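You operate a simulated robot arm through the tools that you are given. There is no shell and no other tool. Be economical: measure what you need, move in short steps, check, and stop when the job is done.

Carry out the task below with a simulated robot arm. There is one attempt and no reset: what you move stays moved.

TASK
Set the heat pump to the two figures on its door note.
Fine: hold MODE to begin; floor first, MODE, then water, MODE again to store them; leave AWAY off.

The check looks at the end state, three seconds after you hand in, the way a careful person would. Anything else that was tipped, shoved, dropped, spilled or broken makes it a failure.

THE ROBOT
A 6-joint arm with a two-finger parallel gripper, fixed in place. Base frame: the origin is at the foot of the arm, x ahead of it, y to its left, z up. Lengths are in m, angles in degrees, forces in N, time in s.
With the tool pointing down near the work surface it reaches from about 0.14 to 0.76 m from the base axis. Its first joint turns from -166.0 to 166.0 degrees. Payload 3.91 kg.
Tool frame: the origin (TCP) lies between the finger pads and is the grasp point; the fingertips stand 0.03 m ahead of it; z points along the fingers, y is the line along which they close. The gripper opens to 0.11 m. The fingers are 0.02 m wide and 0.01 m thick; the gripper's body (0.048 by 0.112 m) begins 0.055 m behind the TCP.
Orientation is that of the tool frame in the base frame, as a unit quaternion [w, x, y, z]. With the fingers straight down and closing along the base's y, the tool's x points along the base's -x, its y along +y and its z along -z.

THE INTERFACE
- The arm moves only by the tool arm_command. Its arguments are lists of equal length, an entry for each row: "delta_pos": the shift along the tool's x, y, z in mm, a list of three; "dr": the turn, a rotation vector about the tool's x, y, z in degrees, a list of three. In form: {"delta_pos": [[dx, dy, dz], ...], "dr": [[wx, wy, wz], ...]}. A call has 1 to 20 rows; each row shifts and turns the commanded pose from where the row before left it, along the tool's axes as they then stand. "jaw" is the opening, from 0 (shut) to 1 (fully open), set as the call begins (left out, the last holds). Each row takes 0.2 s and may step no farther than 0.05 m and 8.6 degrees from the row before; otherwise, or with a gripper value out of range, the whole call is refused. Where a pose cannot be reached the arm comes as near as it can. A force on the tool above 90 N (or 10 N above the force at the start of the call, whichever is more), or a blocked arm, ends the call early, and 0.2 s more pass. Each finger travels about 0.108 m/s and halts on what it meets, pressing with about 23 N; the grip force reading is that of the motor and also rises with nothing between the fingers. The clock runs only during rows and for 0.2 s after the last one: add rows that do not move to give the fingers time. The reply holds the time, the measured pose of the TCP, the force on the tool along the base axes, the opening and the grip force, in the units named above and with some noise, with the torque about the TCP (base axes, N m) and any sound that the robot's microphone picked up, and new pictures: "pictures" is both (left out), scene, wrist or none.
- Cameras (640 x 400 px; columns grow to the right, rows downward): "scene" is fixed at [0.4003, 0.6475, 1.8321]; the picture's right is [-0.38, 0.93, 0.00], its down [0.79, 0.32, -0.52] and it looks along [-0.48, -0.20, -0.85] (base axes); focal length 354 px, centre (320, 200). "wrist" rides on the gripper at [0.077, 0.007, -0.115] in the tool frame; the picture's right is [-0.09, 1.00, 0.00], its down [-0.80, -0.07, -0.59] and it looks along [-0.59, -0.05, 0.80] (tool axes); focal length 270 px, centre (320, 200). There is no depth. A picture from a camera that has moved, and an enlarged one, comes with that camera's place and axes in the base frame and with its lens.
- lift_body(by): slides the trunk up (or, below 0, down) by that many m; the arm rides with it, the base frame stays. It gives what a move gives, with no picture.
- enlarge(camera, box): a new picture of the part [left, top, right, bottom] of that camera's present view, enlarged. It takes no simulated time.
- close_job(): hands the job in; it is judged then, once.

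Work in short steps. Places have to be worked out from the pictures, the camera data and where the tool is seen: move nearer, look again, correct. Check each grasp and each placing, and mend what went wrong. You have 120 turns and 200 pictures in all, those below and enlarged ones among them. Open the gripper and draw the arm clear of the work before you hand the job in, unless the task says otherwise; then end with one line.

The tools are called by a JSON object that holds its "api" and its "payload". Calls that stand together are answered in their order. arm_command: Moves the arm, as the interface text tells. Its arguments: {"type":"object","properties":{"delta_pos":{"type":"array","items":{"type":"array","items":{"type":"number"}}},"dr":{"type":"array","items":{"type":"array","items":{"type":"number"}}},"jaw":{"type":"number"},"pictures":{"type":"string","enum":["both","scene","wrist","none"]}},"required":["delta_pos","dr"]} The other tools are called the same way: lift_body (by) slides the trunk up or down; enlarge (camera, box) takes an enlarged picture of a part of a camera's view; close_job () hands the job in.

At the start:

```text
clock: 0.0
tcp_pos: [0.0133, 0.3579, 1.2827]
ee_rot: [0.0, 0.0, 1.0, -0.001]
force: [0.5, 0.1, 0.1]
torque: [0.02, 0.01, 0.0]
opening: 0.1099
gripper_force: 0.0
trunk travel left (down, up): [-0.45, 0.09]
```

scene: 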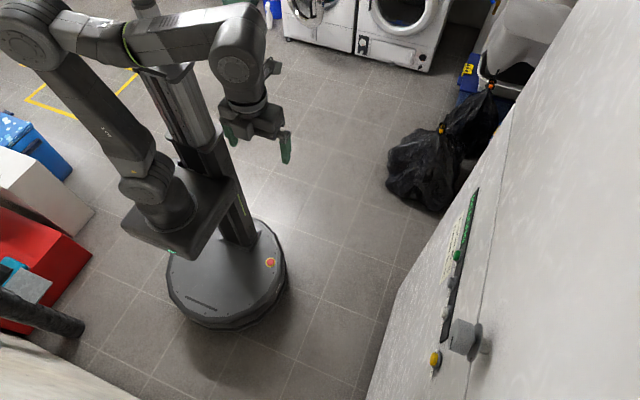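
wrist: 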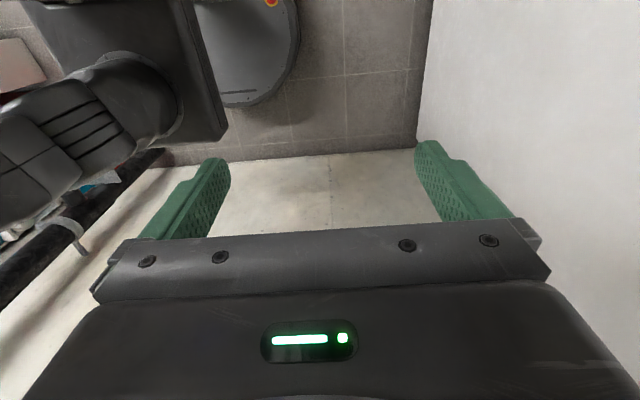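

The scene view shows a control panel on the right-hand face (the heat pump). I'll zoom in to read it.

{"api": "enlarge", "payload": {"camera": "scene", "box": [400, 180, 520, 380]}}

{"api": "enlarge", "payload": {"camera": "scene", "box": [430, 180, 490, 290]}}

```text
2.00 times, centred on (460, 280) of scene
camera zoom: at [0.4003, 0.6475, 1.8321], right [-0.38, 0.93, 0.0], down [0.79, 0.32, -0.52], along [-0.48, -0.2, -0.85], focal length 708 px, centre (40, 40)
```

zoom: 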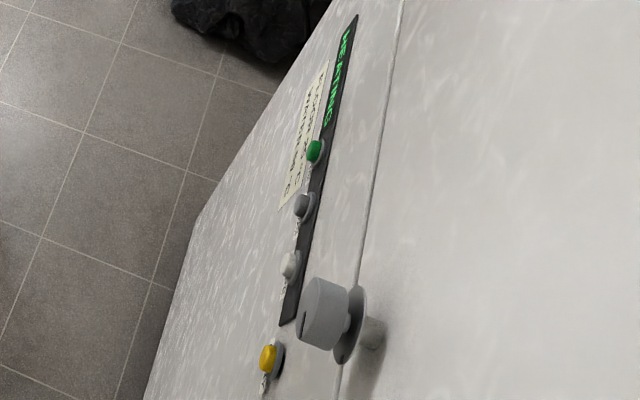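

```text
3.64 times, centred on (460, 235) of scene
camera zoom: at [0.4003, 0.6475, 1.8321], right [-0.38, 0.93, 0.0], down [0.79, 0.32, -0.52], along [-0.48, -0.2, -0.85], focal length 1287 px, centre (-189, 73)
```

zoom: 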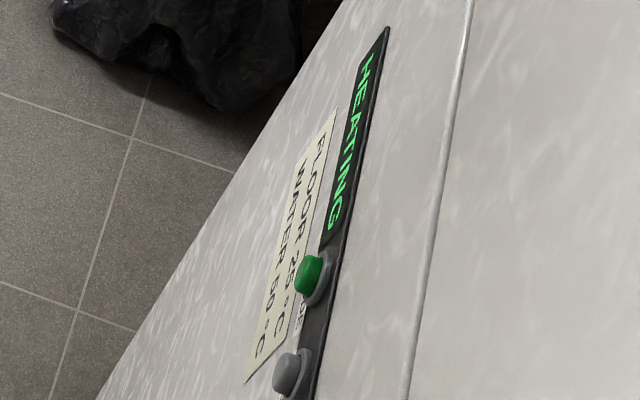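

The note looks like FLOOR 2? °C, WATER ?0 °C; I need a squarer view. The face seems to lie near y≈0.84, so I'll first turn the gripper about its axis, before pitching it to face the wall.

{"api": "arm_command", "payload": {"delta_pos": [[0, 0, 0], [0, 0, 0], [0, 0, 0], [0, 0, 0], [0, 0, 0], [0, 0, 0], [0, 0, 0], [0, 0, 0], [0, 0, 0], [0, 0, 0], [0, 0, 0]], "dr": [[0, 0, 8.182], [0, 0, 8.182], [0, 0, 8.182], [0, 0, 8.182], [0, 0, 8.182], [0, 0, 8.182], [0, 0, 8.182], [0, 0, 8.182], [0, 0, 8.182], [0, 0, 8.182], [0, 0, 8.182]], "jaw": 0}}

```text
clock: 2.4
tcp_pos: [0.1688, 0.3677, 1.2785]
ee_rot: [-0.001, 0.702, 0.712, -0.002]
force: [0.0, -1.0, -0.3]
torque: [-0.02, 0.01, -0.01]
opening: 0.0
gripper_force: 22.7
out of reach, approached as far as the arm can: row 8, 9, 10, 11
trunk travel left (down, up): [-0.45, 0.09]
camera wrist: at [0.175, 0.445, 1.3949], right [1.0, -0.07, -0.01], down [-0.06, -0.8, 0.59], along [-0.05, -0.59, -0.8], focal length 270 px, centre (320, 200)
```

scene: 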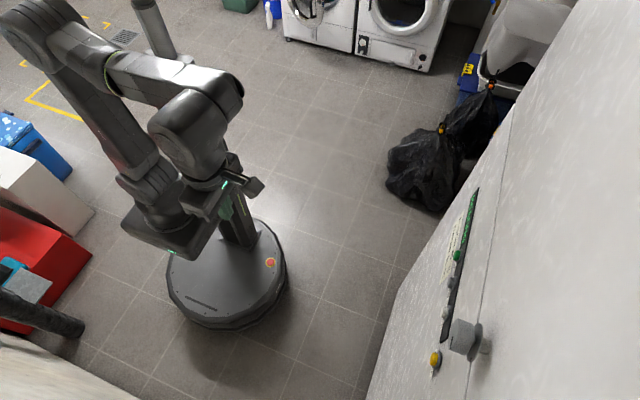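
wrist: 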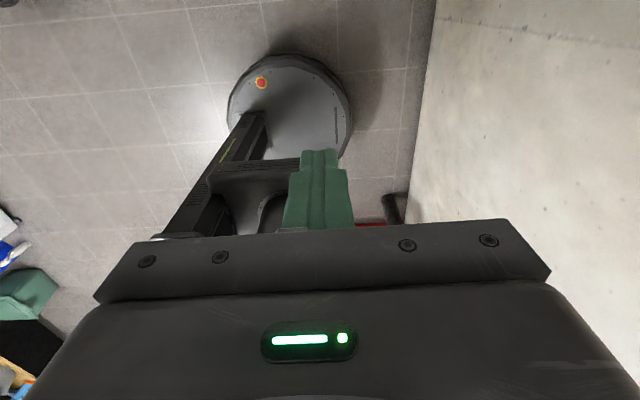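

The arm hit a reach limit in that folded pose. I'll move the TCP toward the wall (commanded y≈0.52) and pitch the tool to face +y.

{"api": "arm_command", "payload": {"delta_pos": [[40, 0, 0], [40, 0, 0], [40, 0, 0], [40, 0, 0], [0, 0, 0], [0, 0, 0], [0, 0, 0], [0, 0, 0], [0, 0, 0], [0, 0, 0], [0, 0, 0], [0, 0, 0], [0, 0, 0], [0, 0, 0], [0, 0, 0]], "dr": [[0, 0, 0], [0, 0, 0], [0, 0, 0], [0, 0, 0], [0, 8.182, 0], [0, 8.182, 0], [0, 8.182, 0], [0, 8.182, 0], [0, 8.182, 0], [0, 8.182, 0], [0, 8.182, 0], [0, 8.182, 0], [0, 8.182, 0], [0, 8.182, 0], [0, 8.182, 0]]}}

```text
clock: 5.6
tcp_pos: [0.1942, 0.5253, 1.2797]
ee_rot: [-0.501, 0.499, 0.501, 0.499]
force: [-0.2, 0.6, 0.3]
torque: [-0.01, 0.0, 0.0]
opening: 0.0
gripper_force: 22.5
out of reach, approached as far as the arm can: row 1, 2, 3, 4
trunk travel left (down, up): [-0.45, 0.09]
camera wrist: at [0.1998, 0.4112, 1.3581], right [1.0, 0.0, -0.09], down [-0.07, -0.59, -0.8], along [-0.05, 0.8, -0.59], focal length 270 px, centre (320, 200)
```

scene: 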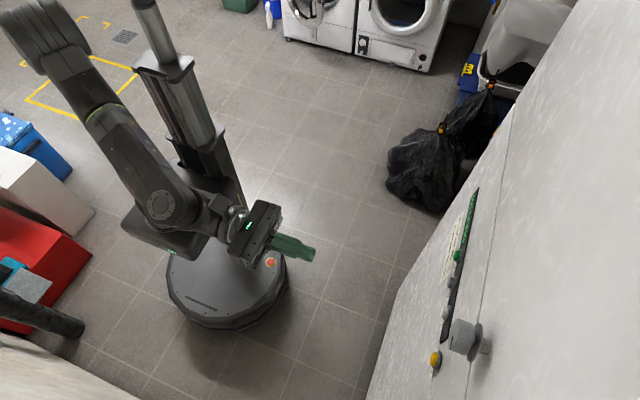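
wrist: 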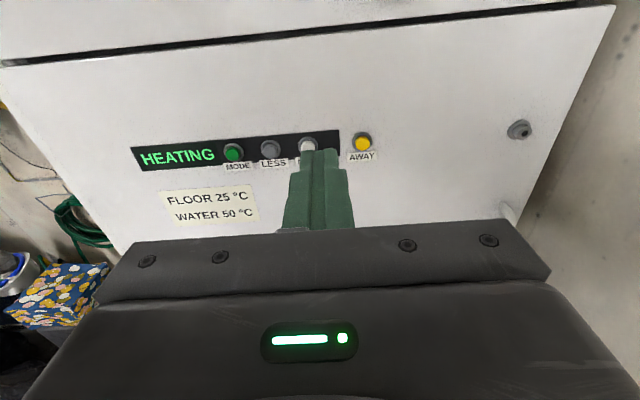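

Great view: display, MODE, LESS, (MORE), AWAY. I'll zoom to confirm the note and locate the buttons.

{"api": "enlarge", "payload": {"camera": "wrist", "box": [120, 110, 400, 285]}}

{"api": "enlarge", "payload": {"camera": "wrist", "box": [155, 180, 267, 250]}}

```text
2.29 times, centred on (260, 198) of wrist
camera zoom: at [0.1998, 0.4112, 1.3581], right [1.0, 0.0, -0.09], down [-0.07, -0.59, -0.8], along [-0.05, 0.8, -0.59], focal length 618 px, centre (457, 206)
```

zoom: 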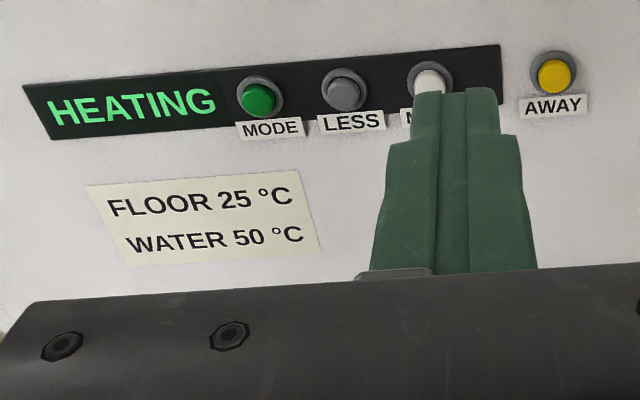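

```text
5.71 times, centred on (211, 215) of wrist
camera zoom: at [0.1998, 0.4112, 1.3581], right [1.0, 0.0, -0.09], down [-0.07, -0.59, -0.8], along [-0.05, 0.8, -0.59], focal length 1544 px, centre (943, 114)
```

zoom: 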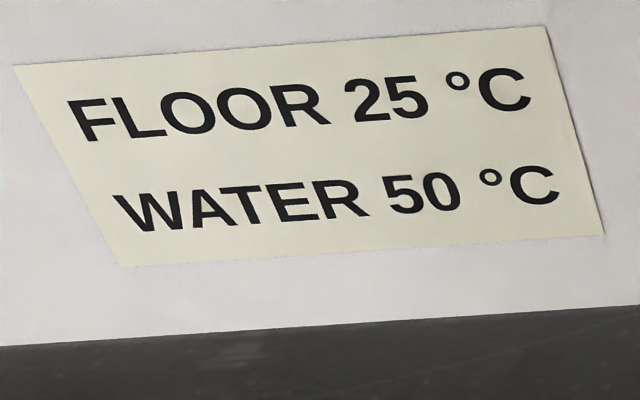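

The note is clear: FLOOR 25, WATER 50. Triangulating gives button faces at y≈0.78, z≈1.185, with x: MODE 0.05, LESS 0.11, MORE 0.168, AWAY 0.248. I'll move in front of MODE with clearance.

{"api": "arm_command", "payload": {"delta_pos": [[-24, -36, 35], [-24, -36, 35], [-24, -36, 35], [-24, -36, 35]], "dr": [[0, 0, 0], [0, 0, 0], [0, 0, 0], [0, 0, 0]]}}

```text
refused: row 1 steps farther than a row can; nothing moved
```

Steps were too long; I'll use shorter ones.

{"api": "arm_command", "payload": {"delta_pos": [[-16, -24, 23], [-16, -24, 23], [-16, -24, 23], [-16, -24, 23], [-16, -24, 23], [-16, -24, 23]], "dr": [[0, 0, 0], [0, 0, 0], [0, 0, 0], [0, 0, 0], [0, 0, 0], [0, 0, 0]]}}

```text
clock: 7.0
tcp_pos: [0.058, 0.6631, 1.1841]
ee_rot: [-0.502, 0.498, 0.504, 0.497]
force: [-0.2, 0.3, 1.4]
torque: [0.01, 0.0, -0.01]
opening: 0.0
gripper_force: 23.2
out of reach, approached as far as the arm can: row 6
trunk travel left (down, up): [-0.45, 0.09]
camera wrist: at [0.0656, 0.5491, 1.2631], right [1.0, 0.01, -0.09], down [-0.06, -0.6, -0.8], along [-0.06, 0.8, -0.59], focal length 270 px, centre (320, 200)
```

scene: 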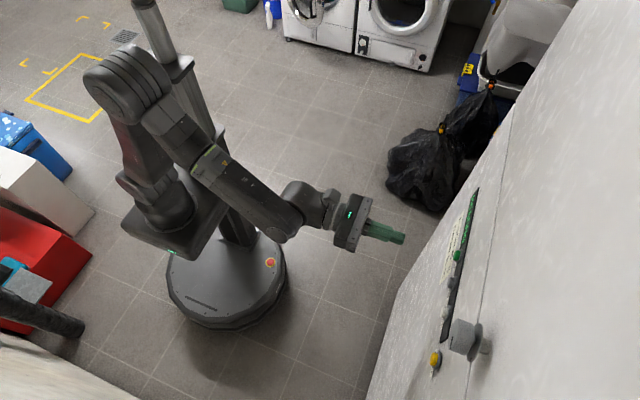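
wrist: 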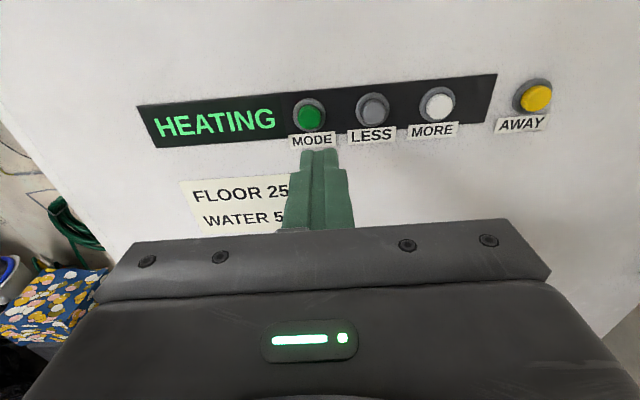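

Refined MODE ≈ (0.048, 0.78, 1.184). The arm reported a reach limit on the last row, so I'll test going forward a bit, tip staying short of the button.

{"api": "arm_command", "payload": {"delta_pos": [[0, -5, 15], [0, -5, 15], [0, 0, 15]], "dr": [[0, 0, 0], [0, 0, 0], [0, 0, 0]], "pictures": "wrist"}}

```text
clock: 7.8
tcp_pos: [0.0565, 0.7078, 1.1881]
ee_rot: [-0.501, 0.499, 0.504, 0.496]
force: [0.6, 0.0, 0.4]
torque: [-0.03, 0.02, 0.0]
opening: 0.0003
gripper_force: 23.0
out of reach, approached as far as the arm can: row 1, 2
trunk travel left (down, up): [-0.45, 0.09]
camera wrist: at [0.0641, 0.5938, 1.2672], right [1.0, 0.01, -0.09], down [-0.07, -0.6, -0.8], along [-0.06, 0.8, -0.59], focal length 270 px, centre (320, 200)
```

wrist: 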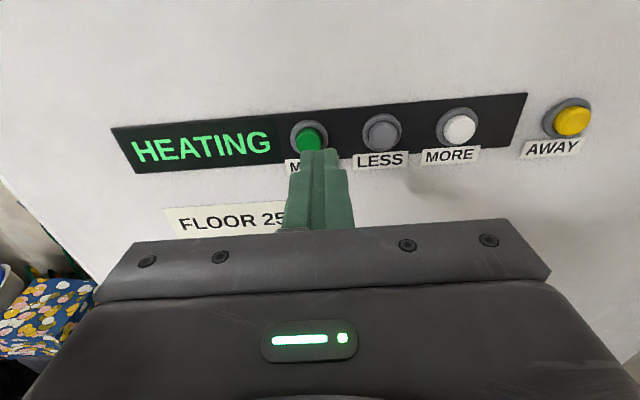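

The arm can't go further toward −x here, but MODE is only ~9 mm off. I'll yaw 8° so the tip points toward MODE, and move ahead a bit, watching force.

{"api": "arm_command", "payload": {"delta_pos": [[-2, 0, 0], [0, 0, 15], [0, 0, 10]], "dr": [[8, 0, 0], [0, 0, 0], [0, 0, 0]], "pictures": "wrist"}}

```text
clock: 8.6
tcp_pos: [0.0513, 0.7333, 1.1853]
ee_rot: [-0.533, 0.464, 0.534, 0.463]
force: [-0.4, 1.3, -1.0]
torque: [0.01, 0.0, 0.0]
opening: 0.0002
gripper_force: 23.0
trunk travel left (down, up): [-0.45, 0.09]
camera wrist: at [0.0744, 0.6205, 1.2651], right [0.99, 0.14, -0.09], down [0.01, -0.6, -0.8], along [-0.16, 0.79, -0.59], focal length 270 px, centre (320, 200)
```

wrist: 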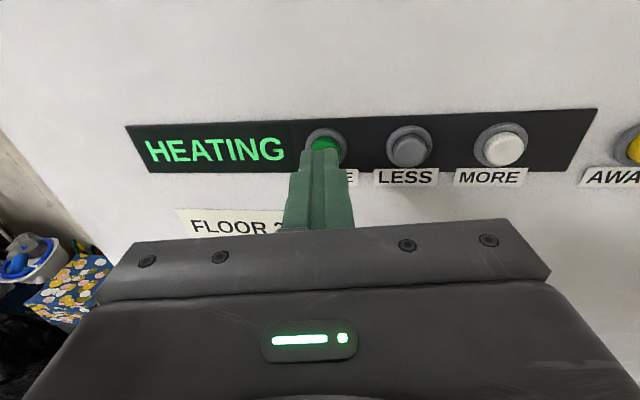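

Tip is lined up on MODE (tip ≈ (0.047, 0.763, 1.185)). I'll press in small steps and hold about 3 s.

{"api": "arm_command", "payload": {"delta_pos": [[2, 0, 5], [0, 0, 4], [0, 0, 4], [0, 0, 4], [0, 0, 3], [0, 0, 0], [0, 0, 0], [0, 0, 0], [0, 0, 0], [0, 0, 0], [0, 0, 0], [0, 0, 0], [0, 0, 0], [0, 0, 0], [0, 0, 0], [0, 0, 0], [0, 0, 0]], "dr": [[0, 0, 0], [0, 0, 0], [0, 0, 0], [0, 0, 0], [0, 0, 0], [0, 0, 0], [0, 0, 0], [0, 0, 0], [0, 0, 0], [0, 0, 0], [0, 0, 0], [0, 0, 0], [0, 0, 0], [0, 0, 0], [0, 0, 0], [0, 0, 0], [0, 0, 0]], "pictures": "wrist"}}

```text
clock: 12.2
tcp_pos: [0.0507, 0.7516, 1.1876]
ee_rot: [-0.533, 0.464, 0.533, 0.464]
force: [-0.4, 0.1, -0.3]
torque: [0.0, 0.04, 0.01]
opening: 0.0
gripper_force: 23.2
trunk travel left (down, up): [-0.45, 0.09]
camera wrist: at [0.0721, 0.6404, 1.2668], right [0.99, 0.14, -0.09], down [0.01, -0.6, -0.8], along [-0.16, 0.79, -0.59], focal length 270 px, centre (320, 200)
```

wrist: 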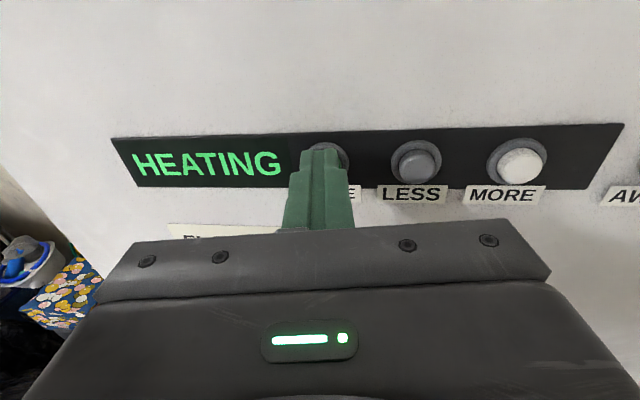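

No contact yet at tip y≈0.781. I'll go on in 3 mm steps and hold.

{"api": "arm_command", "payload": {"delta_pos": [[0, 0, 3], [0, 0, 3], [0, 0, 2], [0, 0, 0], [0, 0, 0], [0, 0, 0], [0, 0, 0], [0, 0, 0], [0, 0, 0], [0, 0, 0], [0, 0, 0], [0, 0, 0], [0, 0, 0], [0, 0, 0], [0, 0, 0], [0, 0, 0], [0, 0, 0]], "dr": [[0, 0, 0], [0, 0, 0], [0, 0, 0], [0, 0, 0], [0, 0, 0], [0, 0, 0], [0, 0, 0], [0, 0, 0], [0, 0, 0], [0, 0, 0], [0, 0, 0], [0, 0, 0], [0, 0, 0], [0, 0, 0], [0, 0, 0], [0, 0, 0], [0, 0, 0]], "pictures": "wrist"}}

```text
clock: 15.8
tcp_pos: [0.0486, 0.7611, 1.1888]
ee_rot: [0.535, -0.463, -0.534, -0.464]
force: [-0.2, -0.2, -0.3]
torque: [-0.03, -0.01, -0.01]
opening: 0.0002
gripper_force: 22.8
trunk travel left (down, up): [-0.45, 0.09]
camera wrist: at [0.0706, 0.6485, 1.2667], right [0.99, 0.14, -0.09], down [0.01, -0.6, -0.8], along [-0.16, 0.79, -0.59], focal length 270 px, centre (320, 200)
```

wrist: 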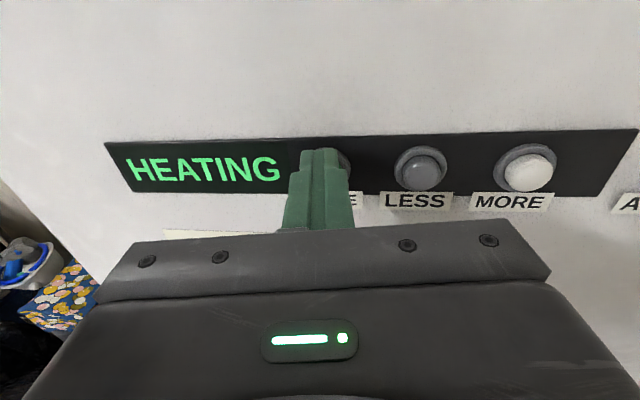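

Still no contact force; I'll check the gap from the scene camera.

{"api": "enlarge", "payload": {"camera": "scene", "box": [410, 210, 490, 260]}}

{"api": "enlarge", "payload": {"camera": "wrist", "box": [260, 120, 420, 220]}}

```text
8.00 times, centred on (450, 235) of scene
camera zoom: at [0.4003, 0.6475, 1.8321], right [-0.38, 0.93, 0.0], down [0.79, 0.32, -0.52], along [-0.48, -0.2, -0.85], focal length 2831 px, centre (-720, -80)
```

zoom: 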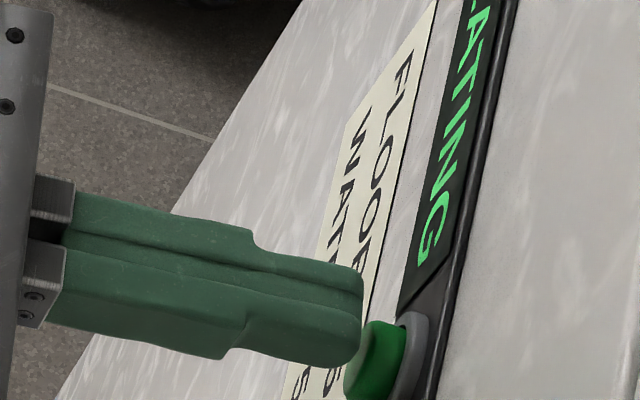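

```text
4.00 times, centred on (340, 170) of wrist
camera zoom: at [0.0706, 0.6485, 1.2667], right [0.99, 0.14, -0.09], down [0.01, -0.6, -0.8], along [-0.16, 0.79, -0.59], focal length 1081 px, centre (240, 320)
```

zoom: 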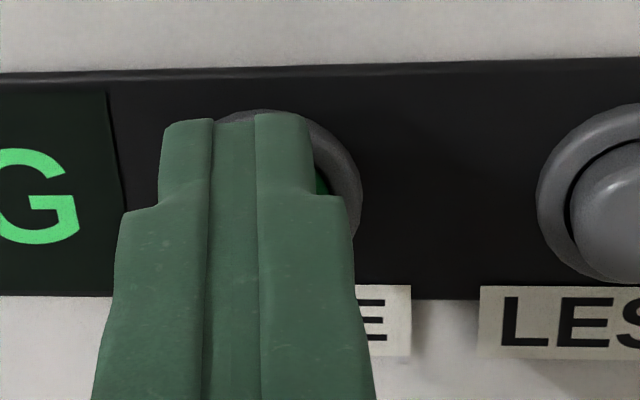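

Scene view shows the tip nearly at the button face but ~12 mm high and a few mm to −x. I'll back off slightly, shift down and right, and look.

{"api": "arm_command", "payload": {"delta_pos": [[0, 0, -8], [-12, 4, 0], [0, 0, 0]], "dr": [[0, 0, 0], [0, 0, 0], [0, 0, 0]], "pictures": "none"}}

{"api": "enlarge", "payload": {"camera": "scene", "box": [410, 220, 490, 270]}}

{"api": "enlarge", "payload": {"camera": "wrist", "box": [240, 100, 480, 250]}}

```text
clock: 16.6
tcp_pos: [0.0529, 0.7549, 1.1757]
ee_rot: [0.533, -0.464, -0.533, -0.465]
force: [-0.2, 0.4, 0.4]
torque: [-0.01, -0.01, 0.0]
opening: 0.0
gripper_force: 22.7
trunk travel left (down, up): [-0.45, 0.09]
```

```text
8.00 times, centred on (450, 245) of scene
camera zoom: at [0.4003, 0.6475, 1.8321], right [-0.38, 0.93, 0.0], down [0.79, 0.32, -0.52], along [-0.48, -0.2, -0.85], focal length 2831 px, centre (-720, -160)
```

zoom: 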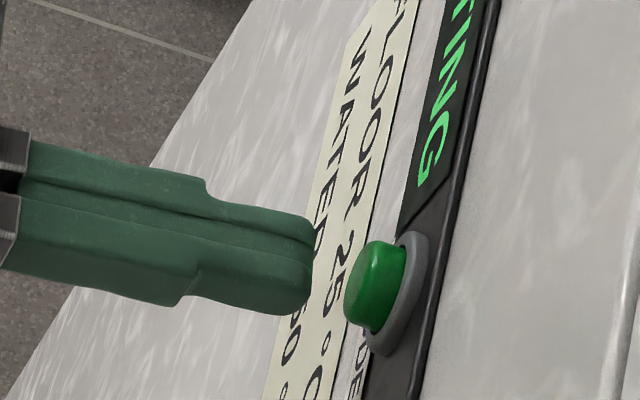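

```text
2.67 times, centred on (360, 175) of wrist
camera zoom: at [0.0759, 0.6414, 1.2545], right [0.99, 0.14, -0.09], down [0.01, -0.6, -0.8], along [-0.16, 0.79, -0.59], focal length 721 px, centre (213, 267)
```

zoom: 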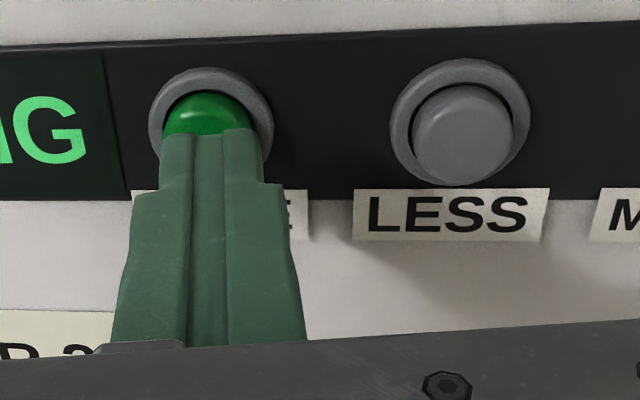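

Now well aligned; the face is about 14 mm ahead. I'll press ~18 mm and hold 3 s.

{"api": "arm_command", "payload": {"delta_pos": [[0, 0, 6], [0, 0, 6], [0, 0, 4], [0, 0, 2], [0, 0, 0], [0, 0, 0], [0, 0, 0], [0, 0, 0], [0, 0, 0], [0, 0, 0], [0, 0, 0], [0, 0, 0], [0, 0, 0], [0, 0, 0], [0, 0, 0], [0, 0, 0], [0, 0, 0], [0, 0, 0]], "dr": [[0, 0, 0], [0, 0, 0], [0, 0, 0], [0, 0, 0], [0, 0, 0], [0, 0, 0], [0, 0, 0], [0, 0, 0], [0, 0, 0], [0, 0, 0], [0, 0, 0], [0, 0, 0], [0, 0, 0], [0, 0, 0], [0, 0, 0], [0, 0, 0], [0, 0, 0], [0, 0, 0]], "pictures": "wrist"}}

{"api": "enlarge", "payload": {"camera": "scene", "box": [410, 220, 490, 270]}}

```text
clock: 20.4
tcp_pos: [0.05, 0.7699, 1.1775]
ee_rot: [0.533, -0.465, -0.533, -0.465]
force: [1.6, -9.2, -2.7]
torque: [-0.11, -0.01, -0.09]
opening: 0.0
gripper_force: 22.9
trunk travel left (down, up): [-0.45, 0.09]
heard: click
camera wrist: at [0.073, 0.6581, 1.2554], right [0.99, 0.14, -0.09], down [0.01, -0.6, -0.8], along [-0.16, 0.79, -0.59], focal length 270 px, centre (320, 200)
```

wrist: 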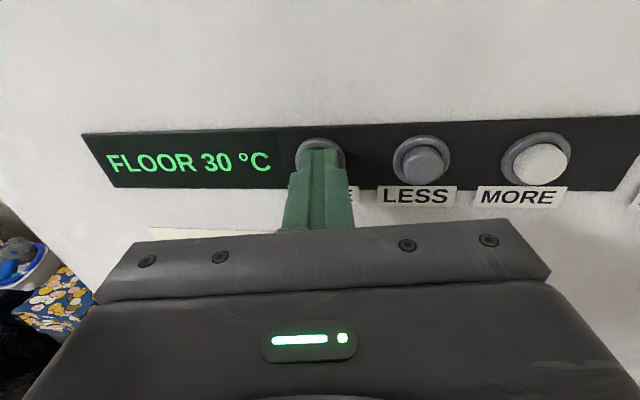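

```text
8.00 times, centred on (450, 245) of scene
camera zoom: at [0.4003, 0.6475, 1.8321], right [-0.38, 0.93, 0.0], down [0.79, 0.32, -0.52], along [-0.48, -0.2, -0.85], focal length 2831 px, centre (-720, -160)
```

zoom: 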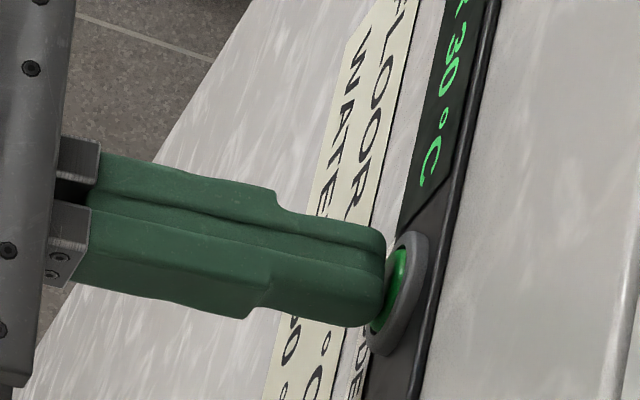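

MODE hold worked: display reads FLOOR 30 °C. I'll retract, square the tool up, and shift over to LESS.

{"api": "arm_command", "payload": {"delta_pos": [[0, 0, -10], [0, 0, -10], [0, 0, 0], [0, 27, 0], [0, 27, 0], [0, 0, 0]], "dr": [[0, 0, 0], [0, 0, 0], [-8, 0, 0], [0, 0, 0], [0, 0, 0], [0, 0, 0]], "pictures": "wrist"}}

{"api": "enlarge", "payload": {"camera": "scene", "box": [410, 230, 490, 280]}}

```text
clock: 21.8
tcp_pos: [0.1091, 0.7519, 1.1753]
ee_rot: [-0.499, 0.5, 0.5, 0.5]
force: [0.3, -0.4, 0.2]
torque: [0.0, 0.04, 0.02]
opening: 0.0004
gripper_force: 23.0
trunk travel left (down, up): [-0.45, 0.09]
camera wrist: at [0.1155, 0.6377, 1.2548], right [1.0, 0.0, -0.09], down [-0.07, -0.59, -0.8], along [-0.05, 0.8, -0.59], focal length 270 px, centre (320, 200)
```

wrist: 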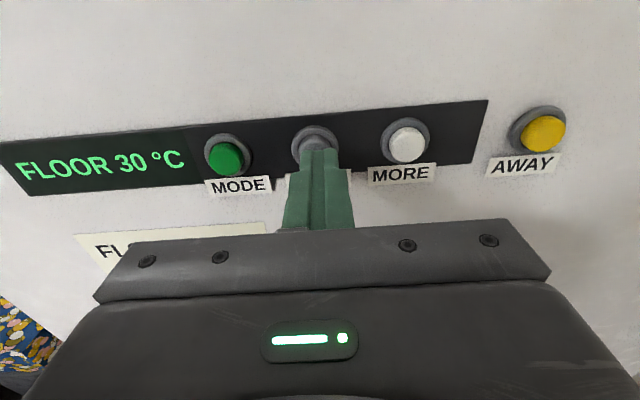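

```text
8.00 times, centred on (450, 255) of scene
camera zoom: at [0.4003, 0.6475, 1.8321], right [-0.38, 0.93, 0.0], down [0.79, 0.32, -0.52], along [-0.48, -0.2, -0.85], focal length 2831 px, centre (-720, -240)
```

zoom: 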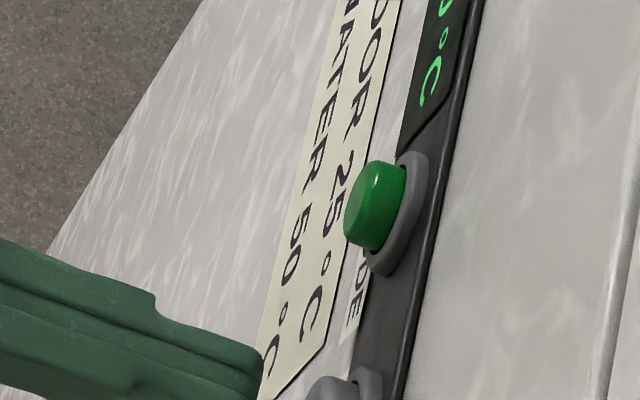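

Lined up with LESS within ~3 mm. One quick press and release, then read the display.

{"api": "arm_command", "payload": {"delta_pos": [[0, -2, 7], [0, 0, 7], [0, 0, 7], [0, 0, -10], [0, 0, -10], [0, 0, 0]], "dr": [[0, 0, 0], [0, 0, 0], [0, 0, 0], [0, 0, 0], [0, 0, 0], [0, 0, 0]], "pictures": "wrist"}}

```text
clock: 23.2
tcp_pos: [0.1057, 0.7542, 1.1759]
ee_rot: [-0.5, 0.5, 0.5, 0.5]
force: [0.2, 0.7, -0.3]
torque: [-0.01, -0.02, 0.03]
opening: 0.0001
gripper_force: 23.5
trunk travel left (down, up): [-0.45, 0.09]
heard: click
camera wrist: at [0.1117, 0.6386, 1.2547], right [1.0, 0.0, -0.09], down [-0.07, -0.59, -0.8], along [-0.05, 0.8, -0.59], focal length 270 px, centre (320, 200)
```

wrist: 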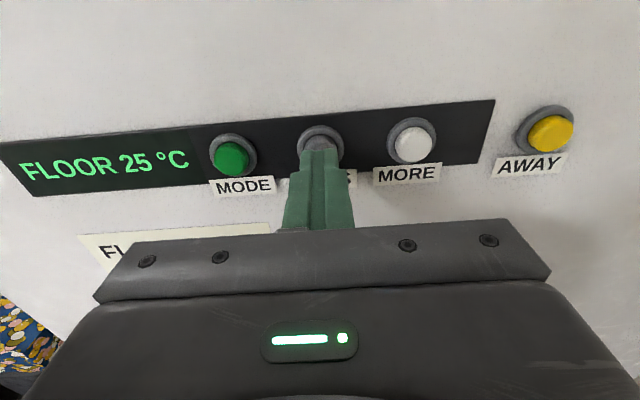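

FLOOR 25 °C is set. Back to MODE (with the yaw) for a short press to move on to water.

{"api": "arm_command", "payload": {"delta_pos": [[0, -26, 0], [0, 0, 0], [0, -26, 0], [0, 0, 0]], "dr": [[0, 0, 0], [8, 0, 0], [0, 0, 0], [0, 0, 0]], "pictures": "wrist"}}

```text
clock: 24.2
tcp_pos: [0.0534, 0.7499, 1.1759]
ee_rot: [-0.534, 0.464, 0.534, 0.464]
force: [0.4, -0.5, 0.2]
torque: [0.0, -0.01, -0.01]
opening: 0.0003
gripper_force: 23.1
trunk travel left (down, up): [-0.45, 0.09]
camera wrist: at [0.0764, 0.6369, 1.2545], right [0.99, 0.14, -0.09], down [0.01, -0.6, -0.8], along [-0.16, 0.79, -0.59], focal length 270 px, centre (320, 200)
```

wrist: 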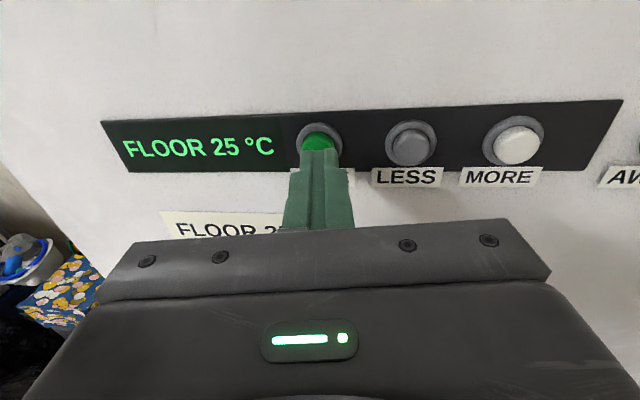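

Aligned with MODE; a short press and release.

{"api": "arm_command", "payload": {"delta_pos": [[0, 0, 8], [0, 0, 8], [0, 0, 7], [0, 0, -10], [0, 0, -10], [0, 0, 0]], "dr": [[0, 0, 0], [0, 0, 0], [0, 0, 0], [0, 0, 0], [0, 0, 0], [0, 0, 0]], "pictures": "wrist"}}

```text
clock: 25.6
tcp_pos: [0.0545, 0.751, 1.1763]
ee_rot: [0.534, -0.464, -0.533, -0.464]
force: [0.4, 0.1, 0.5]
torque: [0.0, 0.01, 0.02]
opening: 0.0
gripper_force: 22.8
trunk travel left (down, up): [-0.45, 0.09]
heard: click
camera wrist: at [0.0773, 0.6382, 1.2547], right [0.99, 0.14, -0.09], down [0.01, -0.6, -0.8], along [-0.16, 0.79, -0.59], focal length 270 px, centre (320, 200)
```

wrist: 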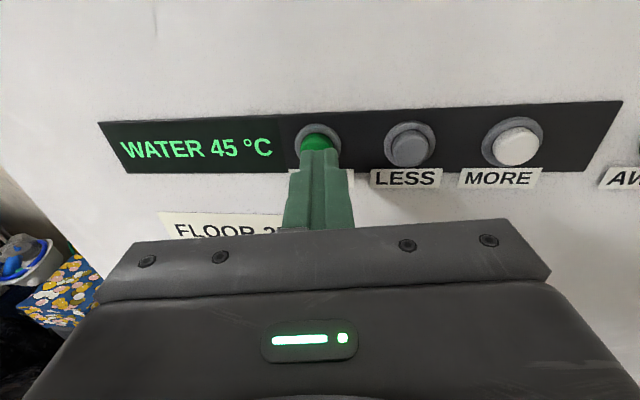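

WATER 45 °C; MORE is needed once. I'll square up and move to MORE (x≈0.163).

{"api": "arm_command", "payload": {"delta_pos": [[0, 0, -4], [0, 36, 0], [0, 36, 0], [0, 37, 4], [0, 0, 0]], "dr": [[-8, 0, 0], [0, 0, 0], [0, 0, 0], [0, 0, 0], [0, 0, 0]], "pictures": "wrist"}}

```text
clock: 26.8
tcp_pos: [0.1652, 0.7504, 1.177]
ee_rot: [-0.5, 0.5, 0.501, 0.499]
force: [1.0, -0.5, 0.1]
torque: [0.02, -0.01, -0.03]
opening: 0.0002
gripper_force: 23.3
trunk travel left (down, up): [-0.45, 0.09]
camera wrist: at [0.1716, 0.6364, 1.2549], right [1.0, 0.0, -0.09], down [-0.07, -0.59, -0.8], along [-0.05, 0.8, -0.59], focal length 270 px, centre (320, 200)
```

wrist: 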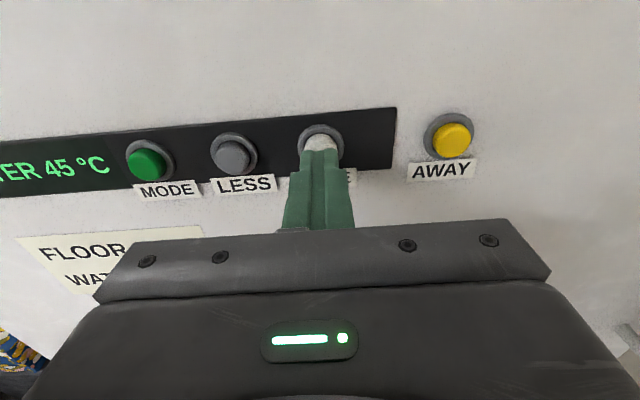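

Aligned with MORE; one short press.

{"api": "arm_command", "payload": {"delta_pos": [[0, 0, 8], [0, 0, 8], [0, 0, 7], [0, 0, -10], [0, 0, -10], [0, 0, 0]], "dr": [[0, 0, 0], [0, 0, 0], [0, 0, 0], [0, 0, 0], [0, 0, 0], [0, 0, 0]], "pictures": "wrist"}}

{"api": "enlarge", "payload": {"camera": "scene", "box": [430, 180, 510, 230]}}

```text
clock: 28.2
tcp_pos: [0.1632, 0.7532, 1.1769]
ee_rot: [-0.5, 0.5, 0.501, 0.499]
force: [0.3, 0.0, -0.4]
torque: [-0.04, 0.02, 0.01]
opening: 0.0
gripper_force: 23.2
trunk travel left (down, up): [-0.45, 0.09]
heard: click
camera wrist: at [0.1693, 0.6399, 1.2551], right [1.0, 0.0, -0.09], down [-0.07, -0.59, -0.8], along [-0.05, 0.8, -0.59], focal length 270 px, centre (320, 200)
```

wrist: 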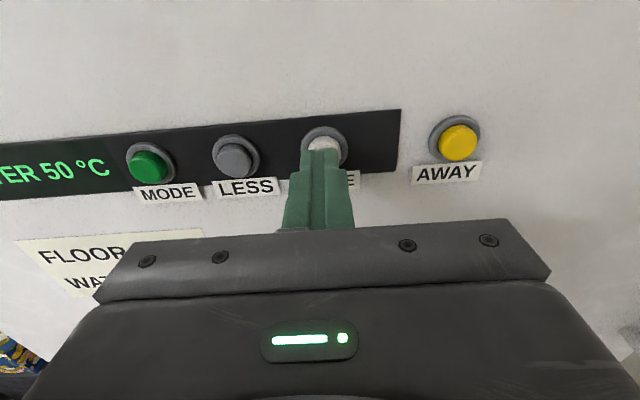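

```text
8.00 times, centred on (470, 205) of scene
camera zoom: at [0.4003, 0.6475, 1.8321], right [-0.38, 0.93, 0.0], down [0.79, 0.32, -0.52], along [-0.48, -0.2, -0.85], focal length 2831 px, centre (-880, 160)
```

zoom: 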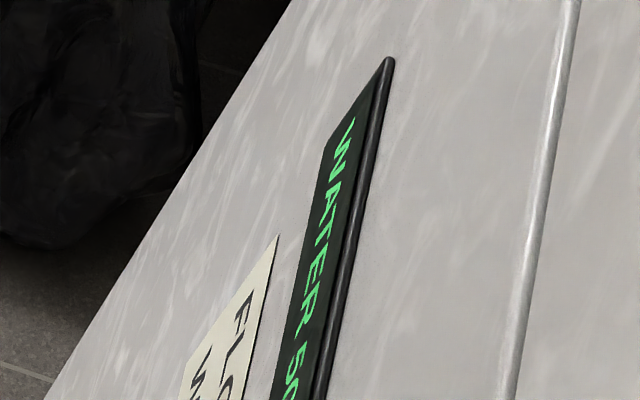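

WATER 50 °C. Back to MODE and press it shortly to store.

{"api": "arm_command", "payload": {"delta_pos": [[0, -42, -4], [0, -42, 0], [0, 0, 0], [0, -26, 4], [0, 0, 0]], "dr": [[0, 0, 0], [0, 0, 0], [8, 0, 0], [0, 0, 0], [0, 0, 0]], "pictures": "wrist"}}

```text
clock: 29.4
tcp_pos: [0.0513, 0.7532, 1.1764]
ee_rot: [0.534, -0.464, -0.533, -0.464]
force: [0.2, 0.2, -0.4]
torque: [0.0, 0.0, -0.01]
opening: 0.0
gripper_force: 22.7
trunk travel left (down, up): [-0.45, 0.09]
camera wrist: at [0.0738, 0.6403, 1.2554], right [0.99, 0.14, -0.09], down [0.01, -0.6, -0.8], along [-0.16, 0.79, -0.59], focal length 270 px, centre (320, 200)
```

wrist: 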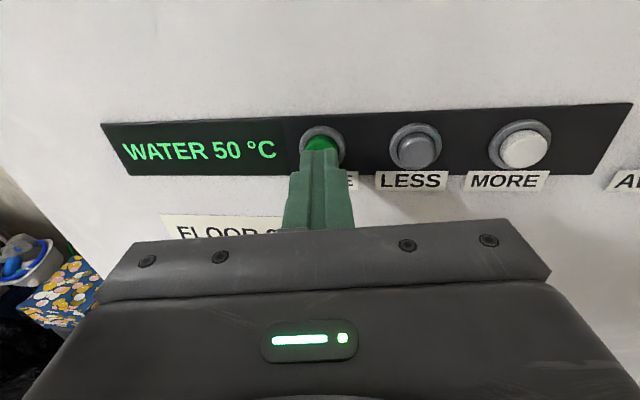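

Aligned; short MODE press to store.

{"api": "arm_command", "payload": {"delta_pos": [[0, 0, 8], [0, 0, 7], [0, 0, 6], [0, 0, -10], [0, 0, -10], [0, 0, -10], [0, 0, 0]], "dr": [[0, 0, 0], [0, 0, 0], [0, 0, 0], [0, 0, 0], [0, 0, 0], [0, 0, 0], [0, 0, 0]], "pictures": "wrist"}}

```text
clock: 31.0
tcp_pos: [0.0531, 0.7421, 1.1749]
ee_rot: [-0.533, 0.464, 0.534, 0.464]
force: [0.7, 0.9, 0.1]
torque: [0.01, 0.01, 0.02]
opening: 0.0
gripper_force: 23.1
trunk travel left (down, up): [-0.45, 0.09]
heard: click
camera wrist: at [0.0761, 0.6303, 1.2546], right [0.99, 0.14, -0.09], down [0.01, -0.6, -0.8], along [-0.16, 0.79, -0.59], focal length 270 px, centre (320, 200)
```

wrist: 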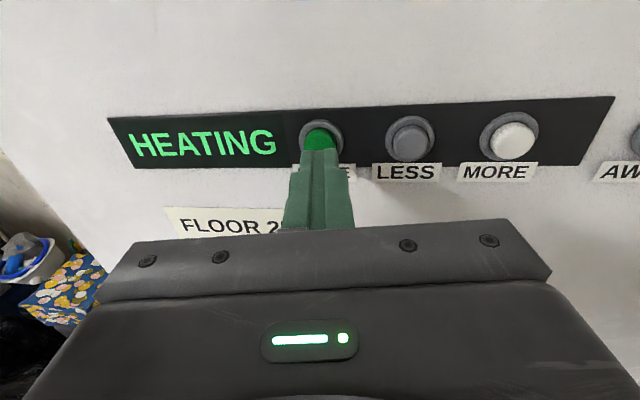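

The display is back to HEATING, so the figures are stored. I'll draw back from the wall, open the gripper and take a final look.

{"api": "arm_command", "payload": {"delta_pos": [[0, 0, -40], [0, 0, -40], [0, 10, -40], [0, 10, -30], [0, 10, -20], [0, 0, 0], [0, 0, 0]], "dr": [[0, 0, 0], [0, 0, 0], [0, 0, 0], [0, 0, 0], [0, 0, 0], [0, 0, 0], [0, 0, 0]], "jaw": 1}}

```text
clock: 32.6
tcp_pos: [0.1083, 0.5801, 1.1784]
ee_rot: [-0.534, 0.463, 0.534, 0.463]
force: [-0.1, 0.5, -0.1]
torque: [0.02, 0.0, 0.0]
opening: 0.11
gripper_force: 0.1
trunk travel left (down, up): [-0.45, 0.09]
camera wrist: at [0.1318, 0.4676, 1.2556], right [0.99, 0.14, -0.09], down [0.01, -0.6, -0.8], along [-0.16, 0.79, -0.59], focal length 270 px, centre (320, 200)
```

scene: 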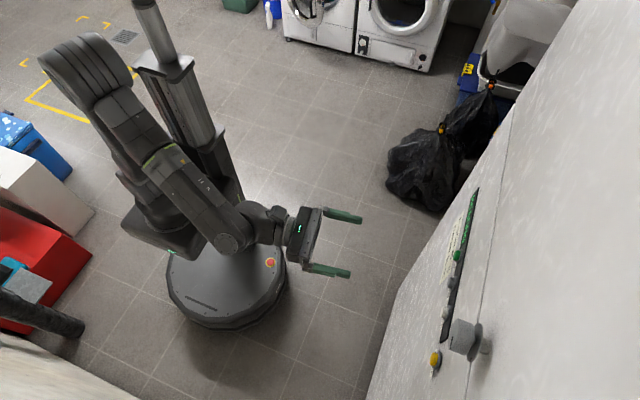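
wrist: 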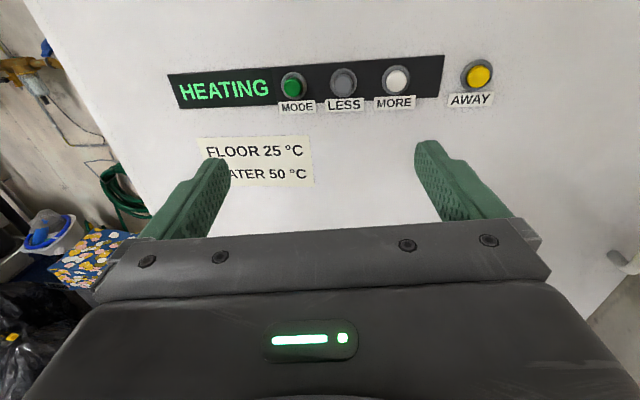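

The display shows HEATING, AWAY was never touched, and the arm is clear with the gripper open. Handing in.

{"api": "close_job", "payload": {}}

```text
The job is handed in.
```

The heat pump is set to FLOOR 25 °C and WATER 50 °C; the last MODE press returned the display to HEATING, and I never touched AWAY.
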